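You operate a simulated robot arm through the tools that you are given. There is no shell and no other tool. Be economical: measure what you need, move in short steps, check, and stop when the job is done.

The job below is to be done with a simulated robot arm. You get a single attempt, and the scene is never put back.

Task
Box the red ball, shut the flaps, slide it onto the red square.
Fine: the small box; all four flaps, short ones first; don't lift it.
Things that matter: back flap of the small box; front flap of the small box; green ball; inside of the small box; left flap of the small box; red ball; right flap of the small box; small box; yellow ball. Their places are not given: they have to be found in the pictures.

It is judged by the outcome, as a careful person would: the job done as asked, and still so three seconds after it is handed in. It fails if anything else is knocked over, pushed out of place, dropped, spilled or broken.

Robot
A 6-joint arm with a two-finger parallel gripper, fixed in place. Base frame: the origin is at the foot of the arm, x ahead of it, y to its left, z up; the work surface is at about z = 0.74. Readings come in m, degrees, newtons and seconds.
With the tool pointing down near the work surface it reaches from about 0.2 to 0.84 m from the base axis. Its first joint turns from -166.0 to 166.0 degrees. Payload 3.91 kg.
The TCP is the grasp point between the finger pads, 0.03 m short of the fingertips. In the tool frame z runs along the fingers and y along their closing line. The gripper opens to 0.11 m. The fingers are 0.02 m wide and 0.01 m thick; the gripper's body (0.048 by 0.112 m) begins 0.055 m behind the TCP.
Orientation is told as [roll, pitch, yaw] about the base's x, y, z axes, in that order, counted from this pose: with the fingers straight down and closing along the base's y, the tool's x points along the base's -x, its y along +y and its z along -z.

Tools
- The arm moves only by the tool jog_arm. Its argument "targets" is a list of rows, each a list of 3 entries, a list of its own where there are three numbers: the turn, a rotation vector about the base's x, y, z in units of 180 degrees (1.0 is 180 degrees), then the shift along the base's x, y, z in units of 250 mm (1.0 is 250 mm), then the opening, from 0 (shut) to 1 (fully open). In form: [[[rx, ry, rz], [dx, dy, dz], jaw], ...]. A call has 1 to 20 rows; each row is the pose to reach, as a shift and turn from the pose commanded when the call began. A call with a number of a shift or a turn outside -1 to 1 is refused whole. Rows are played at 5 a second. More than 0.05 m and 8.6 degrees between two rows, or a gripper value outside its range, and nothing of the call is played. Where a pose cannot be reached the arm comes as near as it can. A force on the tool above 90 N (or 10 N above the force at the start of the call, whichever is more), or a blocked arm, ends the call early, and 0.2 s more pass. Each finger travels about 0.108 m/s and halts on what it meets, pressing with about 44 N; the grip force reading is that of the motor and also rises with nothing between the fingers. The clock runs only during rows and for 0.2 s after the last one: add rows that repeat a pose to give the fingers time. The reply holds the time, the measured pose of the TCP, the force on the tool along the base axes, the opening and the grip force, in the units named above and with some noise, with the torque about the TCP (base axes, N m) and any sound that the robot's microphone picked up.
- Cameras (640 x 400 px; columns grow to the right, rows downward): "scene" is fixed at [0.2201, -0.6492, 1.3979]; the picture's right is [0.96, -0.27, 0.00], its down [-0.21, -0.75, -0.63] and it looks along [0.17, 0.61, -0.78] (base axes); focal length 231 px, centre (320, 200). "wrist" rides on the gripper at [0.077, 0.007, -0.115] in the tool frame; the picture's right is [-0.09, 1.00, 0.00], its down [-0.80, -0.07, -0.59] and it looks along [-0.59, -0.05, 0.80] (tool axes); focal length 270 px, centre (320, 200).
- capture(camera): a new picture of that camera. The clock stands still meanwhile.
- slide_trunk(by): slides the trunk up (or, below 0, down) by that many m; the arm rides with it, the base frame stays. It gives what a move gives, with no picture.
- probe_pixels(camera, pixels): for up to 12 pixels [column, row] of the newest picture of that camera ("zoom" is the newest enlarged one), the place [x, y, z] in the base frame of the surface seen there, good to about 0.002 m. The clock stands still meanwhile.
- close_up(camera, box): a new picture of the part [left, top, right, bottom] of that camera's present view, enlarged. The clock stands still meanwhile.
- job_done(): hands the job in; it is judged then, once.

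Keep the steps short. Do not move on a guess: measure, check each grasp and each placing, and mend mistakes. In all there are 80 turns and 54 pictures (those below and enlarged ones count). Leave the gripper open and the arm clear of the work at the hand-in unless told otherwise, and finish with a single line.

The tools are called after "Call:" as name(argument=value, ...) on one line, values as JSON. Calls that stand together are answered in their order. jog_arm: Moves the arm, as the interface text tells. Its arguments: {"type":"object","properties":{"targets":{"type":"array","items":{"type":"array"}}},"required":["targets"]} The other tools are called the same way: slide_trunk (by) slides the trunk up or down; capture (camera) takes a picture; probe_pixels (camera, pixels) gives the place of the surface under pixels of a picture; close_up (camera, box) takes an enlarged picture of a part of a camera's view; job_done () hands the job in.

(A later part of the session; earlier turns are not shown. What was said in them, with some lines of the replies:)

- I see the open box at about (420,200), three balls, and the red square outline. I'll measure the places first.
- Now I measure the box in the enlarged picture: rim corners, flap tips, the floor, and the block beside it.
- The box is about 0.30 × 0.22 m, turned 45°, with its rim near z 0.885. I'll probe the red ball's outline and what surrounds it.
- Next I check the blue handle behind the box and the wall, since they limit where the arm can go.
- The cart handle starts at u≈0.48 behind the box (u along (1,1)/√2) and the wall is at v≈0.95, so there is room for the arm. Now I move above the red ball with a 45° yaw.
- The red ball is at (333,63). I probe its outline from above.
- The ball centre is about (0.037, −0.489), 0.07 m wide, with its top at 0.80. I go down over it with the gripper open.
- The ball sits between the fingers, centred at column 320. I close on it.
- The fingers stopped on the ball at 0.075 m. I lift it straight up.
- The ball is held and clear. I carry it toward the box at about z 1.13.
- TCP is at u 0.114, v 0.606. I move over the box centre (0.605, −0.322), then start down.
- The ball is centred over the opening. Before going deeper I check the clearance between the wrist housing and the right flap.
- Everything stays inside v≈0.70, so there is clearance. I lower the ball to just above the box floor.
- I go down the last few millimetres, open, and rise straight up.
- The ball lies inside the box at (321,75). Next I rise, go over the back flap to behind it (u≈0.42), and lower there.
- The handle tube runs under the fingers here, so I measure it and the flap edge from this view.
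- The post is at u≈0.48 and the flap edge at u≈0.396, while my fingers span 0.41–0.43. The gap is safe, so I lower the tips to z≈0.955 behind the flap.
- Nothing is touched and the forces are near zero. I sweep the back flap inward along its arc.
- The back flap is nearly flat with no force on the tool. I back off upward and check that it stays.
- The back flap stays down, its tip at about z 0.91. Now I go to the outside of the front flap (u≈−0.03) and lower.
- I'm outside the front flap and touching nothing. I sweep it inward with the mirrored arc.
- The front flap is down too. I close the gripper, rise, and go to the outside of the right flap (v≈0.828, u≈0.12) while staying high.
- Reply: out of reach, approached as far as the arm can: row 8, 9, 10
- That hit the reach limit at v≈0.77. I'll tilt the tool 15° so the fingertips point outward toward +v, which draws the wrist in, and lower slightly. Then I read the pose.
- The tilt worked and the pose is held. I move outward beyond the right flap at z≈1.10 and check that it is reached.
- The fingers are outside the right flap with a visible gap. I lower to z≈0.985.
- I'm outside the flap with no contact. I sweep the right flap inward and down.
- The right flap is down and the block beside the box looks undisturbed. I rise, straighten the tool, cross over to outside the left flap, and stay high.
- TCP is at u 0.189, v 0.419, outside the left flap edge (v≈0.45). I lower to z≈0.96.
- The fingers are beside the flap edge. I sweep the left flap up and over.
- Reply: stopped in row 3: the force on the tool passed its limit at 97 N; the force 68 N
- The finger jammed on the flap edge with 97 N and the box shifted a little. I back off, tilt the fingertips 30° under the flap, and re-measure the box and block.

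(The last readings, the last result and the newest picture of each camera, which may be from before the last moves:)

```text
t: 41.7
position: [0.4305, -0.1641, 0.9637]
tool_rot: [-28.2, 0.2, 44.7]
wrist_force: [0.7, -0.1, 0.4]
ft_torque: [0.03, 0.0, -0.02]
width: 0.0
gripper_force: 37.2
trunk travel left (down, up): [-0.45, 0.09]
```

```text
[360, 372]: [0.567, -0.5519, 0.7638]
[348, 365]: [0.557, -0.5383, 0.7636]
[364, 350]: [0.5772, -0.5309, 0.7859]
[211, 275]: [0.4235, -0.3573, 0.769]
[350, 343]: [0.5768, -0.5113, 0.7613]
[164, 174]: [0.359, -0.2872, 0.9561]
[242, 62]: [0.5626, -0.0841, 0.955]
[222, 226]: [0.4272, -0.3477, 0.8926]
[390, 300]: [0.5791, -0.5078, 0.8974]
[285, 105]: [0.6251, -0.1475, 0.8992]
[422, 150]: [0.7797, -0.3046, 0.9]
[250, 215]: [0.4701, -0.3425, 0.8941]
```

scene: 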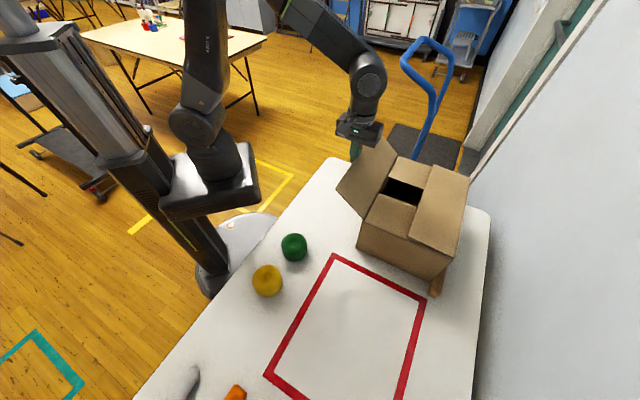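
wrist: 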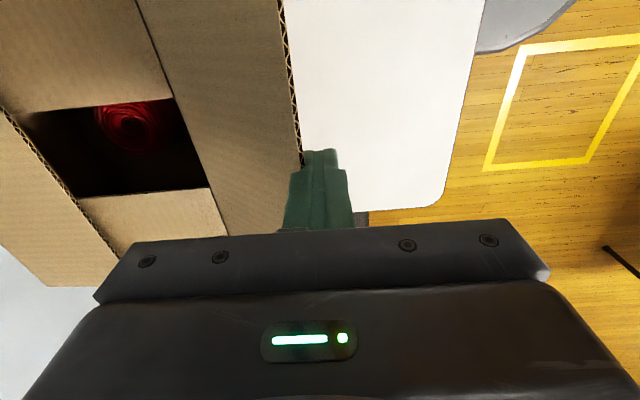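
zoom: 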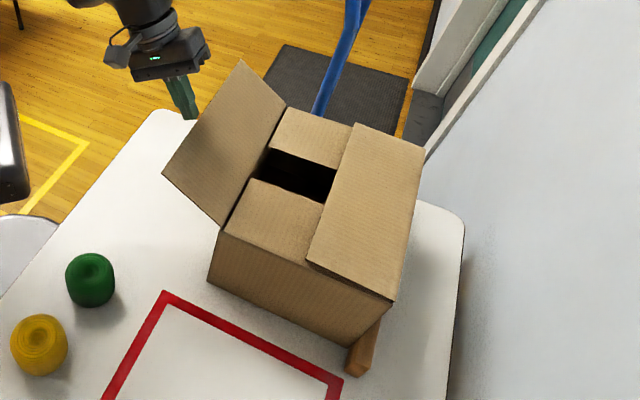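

The block hasn't moved and the box is only about 5 mm to the right. I retry with the tilted finger under the flap edge, following the edge's own arc so it does not rub.

Call:
jog_arm(targets=[[[0, 0, 0], [0, 0, -0.055], 0], [[0, 0, 0], [0.041, -0.041, -0.055], 0], [[0, 0, 0], [0.072, -0.072, -0.035], 0], [[0, 0, 0], [0.106, -0.106, 0.025], 0], [[0, 0, 0], [0.15, -0.15, 0.077], 0], [[0, 0, 0], [0.202, -0.202, 0.101], 0], [[0, 0, 0], [0.2616, -0.2616, 0.119], 0], [[0, 0, 0], [0.324, -0.324, 0.123], 0], [[0, 0, 0], [0.386, -0.386, 0.105], 0], [[0, 0, 0], [0.4426, -0.4426, 0.061], 0], [[0, 0, 0], [0.488, -0.488, 0.001], 0], [[0, 0, 0], [0.522, -0.522, -0.071], 0], [[0, 0, 0], [0.539, -0.539, -0.135], 0], [[0, 0, 0], [0.5415, -0.5415, -0.155], 0], [[0, 0, 0], [0.5415, -0.5415, -0.155], 0]])

Call:
capture(camera="scene")

```text
t: 44.9
position: [0.567, -0.2973, 0.9271]
tool_rot: [-29.7, -0.1, 45.0]
wrist_force: [-1.7, -0.5, 28.7]
ft_torque: [-0.11, -0.02, -0.01]
width: 0.0
gripper_force: 37.3
trunk travel left (down, up): [-0.45, 0.09]
```

```text
18 pictures are left
```

scene: 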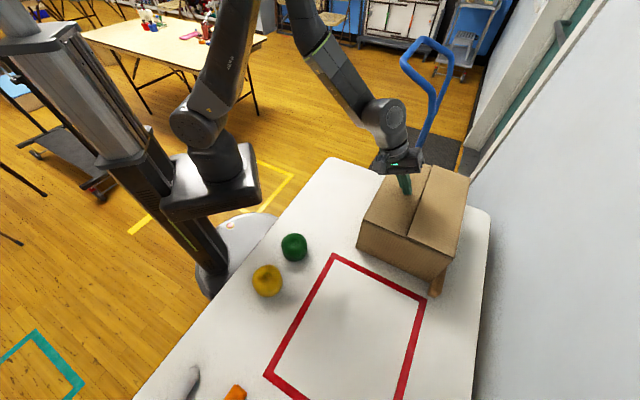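

The left flap is shut; I read a 29 N press on it. I rise, straighten the tool, and check all the flaps.

Call:
jog_arm(targets=[[[0, 0, 0], [0, 0, 0.1], 0], [[0, 0, 0], [0, 0, 0.22], 0], [[0.03, 0.03, 0], [0, 0, 0.36], 0], [[0.06, 0.06, 0], [0, 0, 0.5], 0], [[0.09, 0.09, 0], [0, 0, 0.62], 0], [[0.117, 0.117, 0], [0, 0, 0.74], 0], [[0.117, 0.117, 0], [0, 0, 0.74], 0]])

Call:
close_up(camera="scene", box=[310, 100, 520, 310])

```text
t: 46.5
position: [0.5671, -0.2999, 1.1078]
tool_rot: [0.4, 0.2, 45.1]
wrist_force: [0.0, 0.0, -0.5]
ft_torque: [0.01, -0.01, -0.01]
width: 0.0
gripper_force: 37.7
trunk travel left (down, up): [-0.45, 0.09]
```

```text
1.90 times, centred on (415, 205) of scene
```

zoom: 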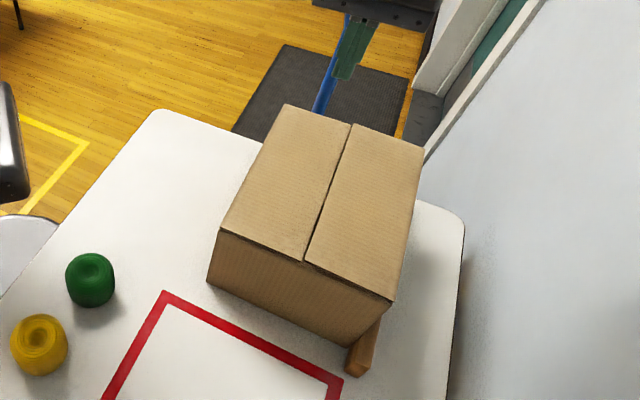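

All four flaps are shut. I measure the box corners, the tape and the block to plan the slide.

Call:
probe_pixels(camera="zoom", pixels=[[222, 229], [388, 298], [419, 149], [287, 108], [213, 283], [346, 340], [352, 372], [378, 325], [366, 345], [358, 352], [163, 292], [341, 378]])

```text
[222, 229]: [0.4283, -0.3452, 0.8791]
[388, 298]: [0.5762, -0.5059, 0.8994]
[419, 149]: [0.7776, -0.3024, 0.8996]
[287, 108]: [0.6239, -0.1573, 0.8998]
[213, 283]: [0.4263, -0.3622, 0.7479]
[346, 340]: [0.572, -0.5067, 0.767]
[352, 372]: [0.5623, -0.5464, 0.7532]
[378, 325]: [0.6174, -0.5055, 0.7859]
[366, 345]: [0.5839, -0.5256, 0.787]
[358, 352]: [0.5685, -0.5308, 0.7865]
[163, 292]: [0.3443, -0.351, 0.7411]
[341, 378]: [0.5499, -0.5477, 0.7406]
```

The box spans v 0.548–0.767, and it should be centred near v 0.635 on the square. I'll first nudge it about 2 cm to −v from its right side, above the block, so it also clears the block. I go over the box at z≈0.96 and then down at v≈0.80.

Call:
jog_arm(targets=[[[0, 0, 0], [0.03, -0.03, -0.18], 0], [[0, 0, 0], [0.1, -0.09, -0.36], 0], [[0, 0, 0], [0.17, -0.15, -0.5], 0], [[0, 0, 0], [0.27, -0.25, -0.59], 0], [[0, 0, 0], [0.37, -0.34, -0.59], 0], [[0, 0, 0], [0.46, -0.43, -0.59], 0], [[0, 0, 0], [0.546, -0.512, -0.59], 0], [[0, 0, 0], [0.546, -0.512, -0.59], 0]])

```text
refused: row 2 steps farther than a row can; nothing moved
```

Call:
jog_arm(targets=[[[0, 0, 0], [0.03, -0.03, -0.15], 0], [[0, 0, 0], [0.08, -0.07, -0.3], 0], [[0, 0, 0], [0.13, -0.12, -0.45], 0], [[0, 0, 0], [0.2, -0.18, -0.58], 0], [[0, 0, 0], [0.3, -0.28, -0.59], 0], [[0, 0, 0], [0.4, -0.37, -0.59], 0], [[0, 0, 0], [0.48, -0.45, -0.59], 0], [[0, 0, 0], [0.546, -0.512, -0.59], 0], [[0, 0, 0], [0.546, -0.512, -0.59], 0]])

Call:
capture(camera="wrist")

```text
t: 48.5
position: [0.7016, -0.4275, 0.9593]
tool_rot: [0.5, 0.1, 45.1]
wrist_force: [-0.6, 0.3, -0.1]
ft_torque: [0.01, 0.01, 0.0]
width: 0.0002
gripper_force: 37.7
trunk travel left (down, up): [-0.45, 0.09]
```

```text
16 pictures are left
```

wrist: 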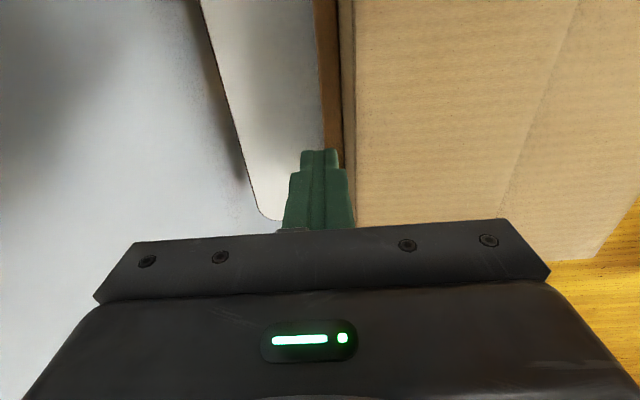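

The wooden piece is a long strip beside the box, seen at (328,80). I measure it before lowering.

Call:
probe_pixels(camera="wrist", pixels=[[328, 20], [330, 80], [333, 140], [320, 100], [339, 60], [345, 100], [360, 150]])

```text
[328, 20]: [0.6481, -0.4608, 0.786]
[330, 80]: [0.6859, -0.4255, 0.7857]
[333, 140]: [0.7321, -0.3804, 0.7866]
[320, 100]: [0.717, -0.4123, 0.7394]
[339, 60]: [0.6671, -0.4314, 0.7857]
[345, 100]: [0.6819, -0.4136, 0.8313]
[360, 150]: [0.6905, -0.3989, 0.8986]
```

The strip's top is at z 0.786 and my tips will stay at 0.83. I lower and push the box about 2 cm to −v.

Call:
jog_arm(targets=[[[0, 0, 0], [0, 0, -0.13], 0], [[0, 0, 0], [0, 0, -0.26], 0], [[0, 0, 0], [0, 0, -0.39], 0], [[0, 0, 0], [-0.03, 0.03, -0.39], 0], [[0, 0, 0], [-0.055, 0.055, -0.39], 0], [[0, 0, 0], [-0.07, 0.07, -0.39], 0], [[0, 0, 0], [-0.085, 0.085, -0.39], 0], [[0, 0, 0], [-0.1, 0.1, -0.39], 0], [[0, 0, 0], [-0.112, 0.112, -0.39], 0], [[0, 0, 0], [-0.12, 0.12, -0.39], 0], [[0, 0, 0], [-0.12, 0.12, -0.39], 0]])

Call:
close_up(camera="scene", box=[310, 100, 520, 310])

```text
t: 50.9
position: [0.674, -0.3967, 0.863]
tool_rot: [0.5, 0.1, 45.0]
wrist_force: [0.5, -1.4, 2.0]
ft_torque: [0.04, 0.02, 0.02]
width: 0.0003
gripper_force: 38.2
trunk travel left (down, up): [-0.45, 0.09]
```

```text
1.90 times, centred on (415, 205) of scene
```

zoom: 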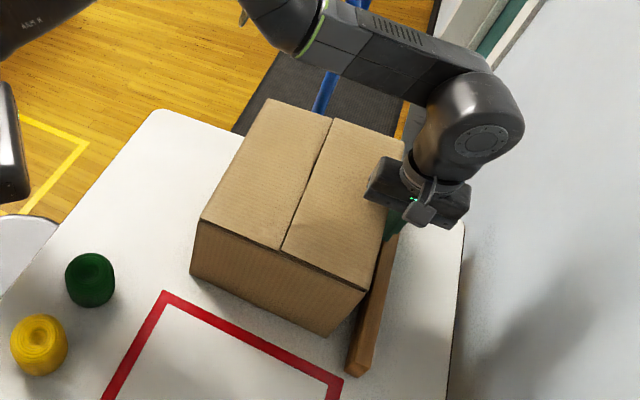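

The box moved over cleanly and the strip stayed put. I back off, rise, open the gripper, and go over to behind the box (u≈0.375, v≈0.637).

Call:
jog_arm(targets=[[[0, 0, 0], [0.05, -0.05, 0], 0], [[0, 0, 0], [0.05, -0.05, 0.15], 0], [[0, 0, 0], [0.05, -0.05, 0.3], 0], [[0, 0, 0], [0.05, -0.05, 0.45], 0], [[0, 0, 0], [0.05, 0.05, 0.58], 0.3], [[0, 0, 0], [0.06, 0.2, 0.6], 0.6], [[0, 0, 0], [0.08, 0.36, 0.6], 0.9], [[0, 0, 0], [0.1, 0.52, 0.6], 0.9], [[0, 0, 0], [0.13, 0.69, 0.6], 0.9], [[0, 0, 0], [0.166, 0.846, 0.6], 0.9], [[0, 0, 0], [0.166, 0.846, 0.6], 0.9]])

Call:
capture(camera="wrist")

```text
t: 53.3
position: [0.7119, -0.1855, 1.0149]
tool_rot: [0.5, 0.1, 44.9]
wrist_force: [-0.1, 0.0, 0.3]
ft_torque: [0.0, -0.01, 0.01]
width: 0.0991
gripper_force: 0.0
trunk travel left (down, up): [-0.45, 0.09]
```

```text
14 pictures are left
```

wrist: 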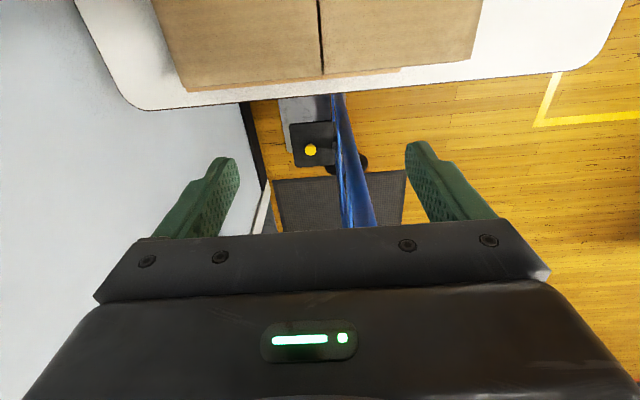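

Call:
probe_pixels(camera="wrist", pixels=[[192, 83], [250, 78], [318, 70], [395, 64], [465, 55], [395, 69], [340, 150], [365, 200]])

```text
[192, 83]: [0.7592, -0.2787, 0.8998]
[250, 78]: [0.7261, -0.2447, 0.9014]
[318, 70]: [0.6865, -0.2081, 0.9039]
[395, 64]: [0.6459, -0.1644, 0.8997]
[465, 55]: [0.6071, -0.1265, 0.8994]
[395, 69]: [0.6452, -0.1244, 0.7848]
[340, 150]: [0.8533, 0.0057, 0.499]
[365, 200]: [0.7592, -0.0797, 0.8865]
```

A point at (395,69) reads z 0.785, behind the box. I look closer, as another strip may be there.

Call:
close_up(camera="wrist", box=[160, 30, 500, 130])

Call:
probe_pixels(camera="wrist", pixels=[[190, 90], [210, 89], [250, 84], [300, 80], [340, 75], [370, 72], [402, 69], [410, 68], [399, 71], [240, 92], [300, 86], [200, 100]])

```text
1.88 times, centred on (330, 80) of wrist
```

zoom: 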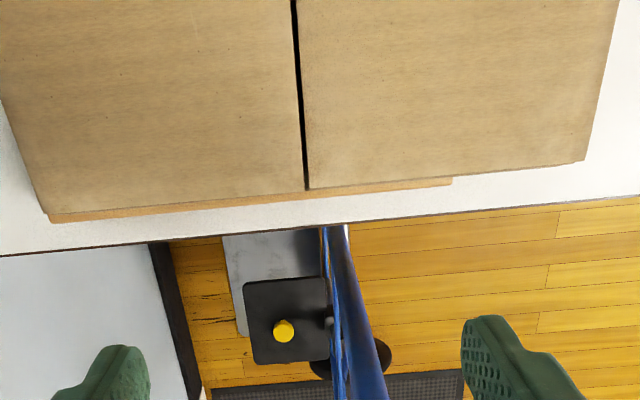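

```text
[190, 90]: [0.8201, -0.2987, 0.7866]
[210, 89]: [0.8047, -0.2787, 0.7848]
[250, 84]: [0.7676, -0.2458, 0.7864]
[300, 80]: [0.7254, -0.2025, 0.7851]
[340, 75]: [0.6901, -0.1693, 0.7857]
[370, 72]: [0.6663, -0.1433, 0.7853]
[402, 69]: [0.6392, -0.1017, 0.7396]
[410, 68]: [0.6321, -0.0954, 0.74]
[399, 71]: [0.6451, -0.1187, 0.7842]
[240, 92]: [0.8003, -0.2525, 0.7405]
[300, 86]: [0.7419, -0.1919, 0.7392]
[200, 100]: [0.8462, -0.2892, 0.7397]
```

There is a second strip behind the box (u≈0.37, top z 0.786). My tips stay above it at about 0.83. The back edge is square to the push at u≈0.340. I lower and make a first short push.

Call:
jog_arm(targets=[[[0, 0, 0], [0, 0, -0.15], 0.9], [[0, 0, 0], [0, 0, -0.3], 0.9], [[0, 0, 0], [0, 0, -0.45], 0.9], [[0, 0, 0], [0, 0, -0.61], 0.9], [[0, 0, 0], [-0.03, -0.03, -0.61], 0.9], [[0, 0, 0], [-0.06, -0.06, -0.61], 0.9], [[0, 0, 0], [-0.09, -0.09, -0.61], 0.9], [[0, 0, 0], [-0.12, -0.12, -0.61], 0.9], [[0, 0, 0], [-0.15, -0.15, -0.61], 0.9], [[0, 0, 0], [-0.18, -0.18, -0.61], 0.9], [[0, 0, 0], [-0.21, -0.21, -0.61], 0.9], [[0, 0, 0], [-0.21, -0.21, -0.61], 0.9]])

Call:
capture(camera="scene")

```text
t: 55.9
position: [0.6617, -0.2362, 0.861]
tool_rot: [0.4, 0.1, 45.1]
wrist_force: [-0.4, 0.4, -0.7]
ft_torque: [-0.05, 0.0, -0.03]
width: 0.0989
gripper_force: 0.1
trunk travel left (down, up): [-0.45, 0.09]
```

```text
12 pictures are left
```

scene: 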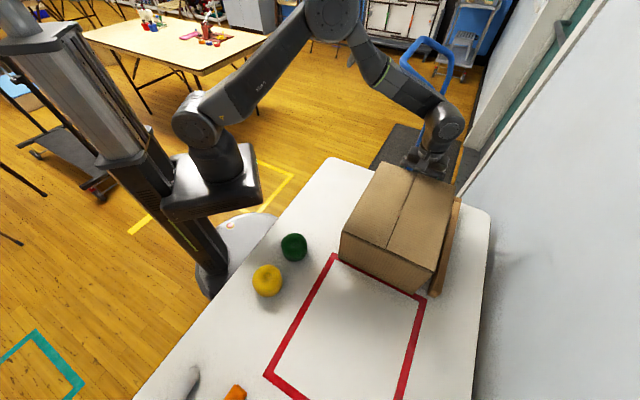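

The box slides straight. I keep pushing along −u, stopping about 3.5 cm short so I can check.

Call:
jog_arm(targets=[[[0, 0, 0], [-0.03, -0.03, 0], 0.9], [[0, 0, 0], [-0.075, -0.075, 0], 0.9], [[0, 0, 0], [-0.12, -0.12, 0], 0.9], [[0, 0, 0], [-0.165, -0.165, 0], 0.9], [[0, 0, 0], [-0.21, -0.21, 0], 0.9], [[0, 0, 0], [-0.255, -0.255, 0], 0.9], [[0, 0, 0], [-0.3, -0.3, 0], 0.9], [[0, 0, 0], [-0.345, -0.345, 0], 0.9], [[0, 0, 0], [-0.39, -0.39, 0], 0.9], [[0, 0, 0], [-0.435, -0.435, 0], 0.9], [[0, 0, 0], [-0.48, -0.48, 0], 0.9], [[0, 0, 0], [-0.525, -0.525, 0], 0.9], [[0, 0, 0], [-0.57, -0.57, 0], 0.9], [[0, 0, 0], [-0.615, -0.615, 0], 0.9], [[0, 0, 0], [-0.66, -0.66, 0], 0.9], [[0, 0, 0], [-0.705, -0.705, 0], 0.9], [[0, 0, 0], [-0.75, -0.75, 0], 0.9], [[0, 0, 0], [-0.79, -0.79, 0], 0.9], [[0, 0, 0], [-0.81, -0.81, 0], 0.9], [[0, 0, 0], [-0.81, -0.81, 0], 0.9]])

Call:
close_up(camera="scene", box=[230, 150, 510, 400])

```text
t: 60.1
position: [0.4594, -0.4395, 0.8615]
tool_rot: [0.4, 0.1, 45.0]
wrist_force: [0.7, 0.1, -0.8]
ft_torque: [-0.01, 0.02, 0.0]
width: 0.0991
gripper_force: 0.1
trunk travel left (down, up): [-0.45, 0.09]
```

```text
1.60 times, centred on (370, 275) of scene
```

zoom: 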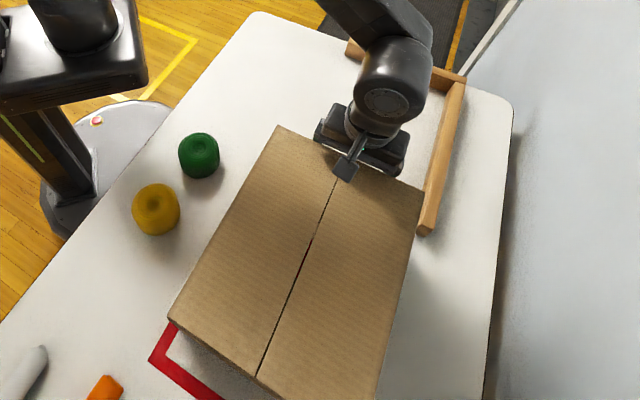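

Call:
probe_pixels(camera="zoom", pixels=[[173, 319], [278, 130], [420, 188], [376, 396], [258, 372], [176, 328], [150, 358], [182, 332]])

```text
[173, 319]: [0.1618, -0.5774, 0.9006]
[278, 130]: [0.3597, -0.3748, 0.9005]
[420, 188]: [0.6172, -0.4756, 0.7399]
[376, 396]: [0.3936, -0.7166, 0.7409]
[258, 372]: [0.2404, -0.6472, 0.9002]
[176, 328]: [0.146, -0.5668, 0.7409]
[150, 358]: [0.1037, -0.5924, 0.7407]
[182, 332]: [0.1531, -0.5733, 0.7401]
```

The box is square and centred at v≈0.63, about 3 cm short. I do the final push, then back away and rise.

Call:
jog_arm(targets=[[[0, 0, 0], [-0.025, -0.025, 0], 0.9], [[0, 0, 0], [-0.05, -0.05, 0], 0.9], [[0, 0, 0], [-0.07, -0.07, 0], 0.9], [[0, 0, 0], [-0.085, -0.085, 0], 0.9], [[0, 0, 0], [-0.085, -0.085, 0], 0.9], [[0, 0, 0], [-0.02, -0.02, 0], 0.9], [[0, 0, 0], [0.08, 0.08, 0.03], 0.9], [[0, 0, 0], [0.16, 0.16, 0.15], 0.9], [[0, 0, 0], [0.22, 0.22, 0.3], 0.9], [[0, 0, 0], [0.3, 0.3, 0.45], 0.9], [[0, 0, 0], [0.38, 0.38, 0.6], 0.9], [[0, 0, 0], [0.4, 0.4, 0.75], 0.9], [[0, 0, 0], [0.4, 0.4, 0.9], 0.9]])

Call:
capture(camera="scene")

Call:
capture(camera="wrist")

```text
t: 62.9
position: [0.56, -0.3422, 1.0872]
tool_rot: [0.4, 0.1, 45.0]
wrist_force: [0.7, 0.4, 0.0]
ft_torque: [0.0, 0.02, 0.02]
width: 0.0989
gripper_force: 0.1
trunk travel left (down, up): [-0.45, 0.09]
```

```text
10 pictures are left
```

scene: 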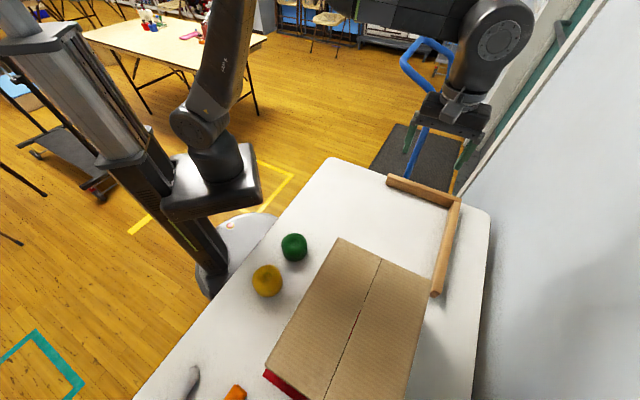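

```text
9 pictures are left
```

wrist: 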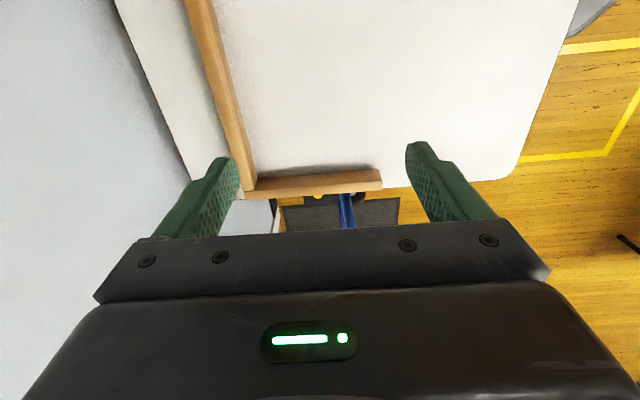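

The box is on the square. I probe its corners and both strips to confirm.

Call:
probe_pixels(camera="scene", pixels=[[341, 241], [429, 279], [268, 365], [436, 292], [434, 289], [388, 180], [345, 300], [365, 310], [300, 380], [265, 375], [380, 350], [330, 380]])

Call:
jog_arm(targets=[[[0, 0, 0], [-0.1, -0.1, 0.1], 0.9], [[0, 0, 0], [-0.2, -0.2, 0.2], 0.9], [[0, 0, 0], [-0.3, -0.3, 0.3], 0.9], [[0, 0, 0], [-0.4, -0.4, 0.4], 0.9], [[0, 0, 0], [-0.5, -0.5, 0.5], 0.9], [[0, 0, 0], [-0.6, -0.6, 0.55], 0.9]])

Call:
capture(camera="wrist")

```text
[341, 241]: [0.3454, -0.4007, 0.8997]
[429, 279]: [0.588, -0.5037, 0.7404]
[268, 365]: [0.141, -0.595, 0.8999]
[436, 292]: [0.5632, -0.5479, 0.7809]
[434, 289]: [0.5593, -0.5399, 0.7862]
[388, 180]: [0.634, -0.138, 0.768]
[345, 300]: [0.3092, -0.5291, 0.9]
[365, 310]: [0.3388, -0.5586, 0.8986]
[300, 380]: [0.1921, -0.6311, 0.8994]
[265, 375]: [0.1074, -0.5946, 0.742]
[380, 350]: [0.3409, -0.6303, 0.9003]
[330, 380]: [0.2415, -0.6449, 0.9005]
```

```text
t: 64.3
position: [0.4089, -0.4914, 1.221]
tool_rot: [0.5, 0.1, 45.0]
wrist_force: [-0.1, 0.5, 0.2]
ft_torque: [0.01, -0.02, 0.0]
width: 0.0991
gripper_force: 0.1
trunk travel left (down, up): [-0.45, 0.09]
```

```text
8 pictures are left
```

wrist: 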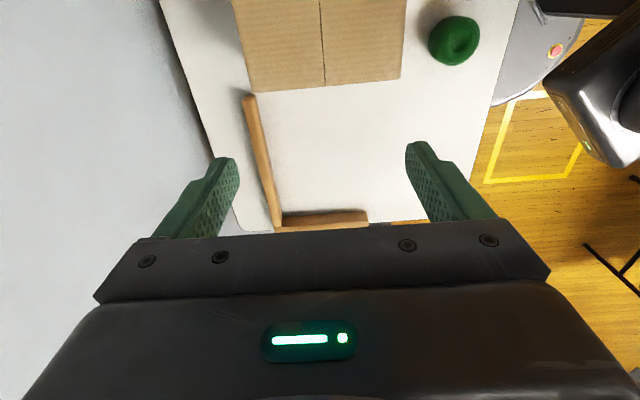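

Call:
probe_pixels(camera="wrist", pixels=[[250, 89], [325, 83], [398, 76], [405, 20], [328, 40]])

Call:
capture(camera="scene")

```text
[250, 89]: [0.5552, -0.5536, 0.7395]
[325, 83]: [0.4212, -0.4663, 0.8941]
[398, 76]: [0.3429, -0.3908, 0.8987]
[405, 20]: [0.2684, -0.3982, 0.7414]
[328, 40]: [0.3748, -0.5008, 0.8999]
```

```text
7 pictures are left
```

scene: 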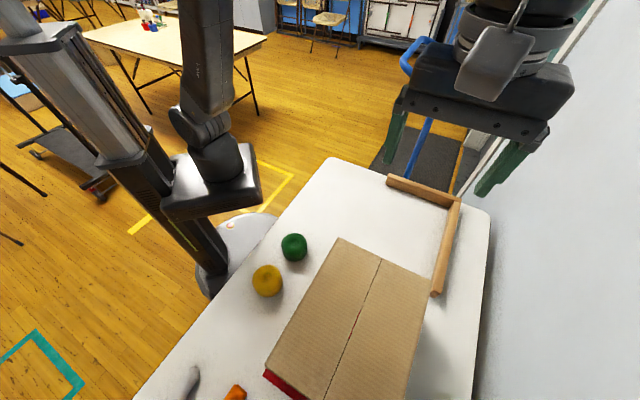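

The box spans u −0.32…−0.03 and v 0.52…0.74, inside the square (u −0.345…−0.004, v 0.496…0.776). The flaps are shut, the other things are in place, the gripper is open and the arm is clear, so I hand the job in.

Call:
job_done()

```text
The job is handed in.
```

The red ball is in the small box, all four flaps are shut (short ones first), and the box was slid without lifting onto the red square.
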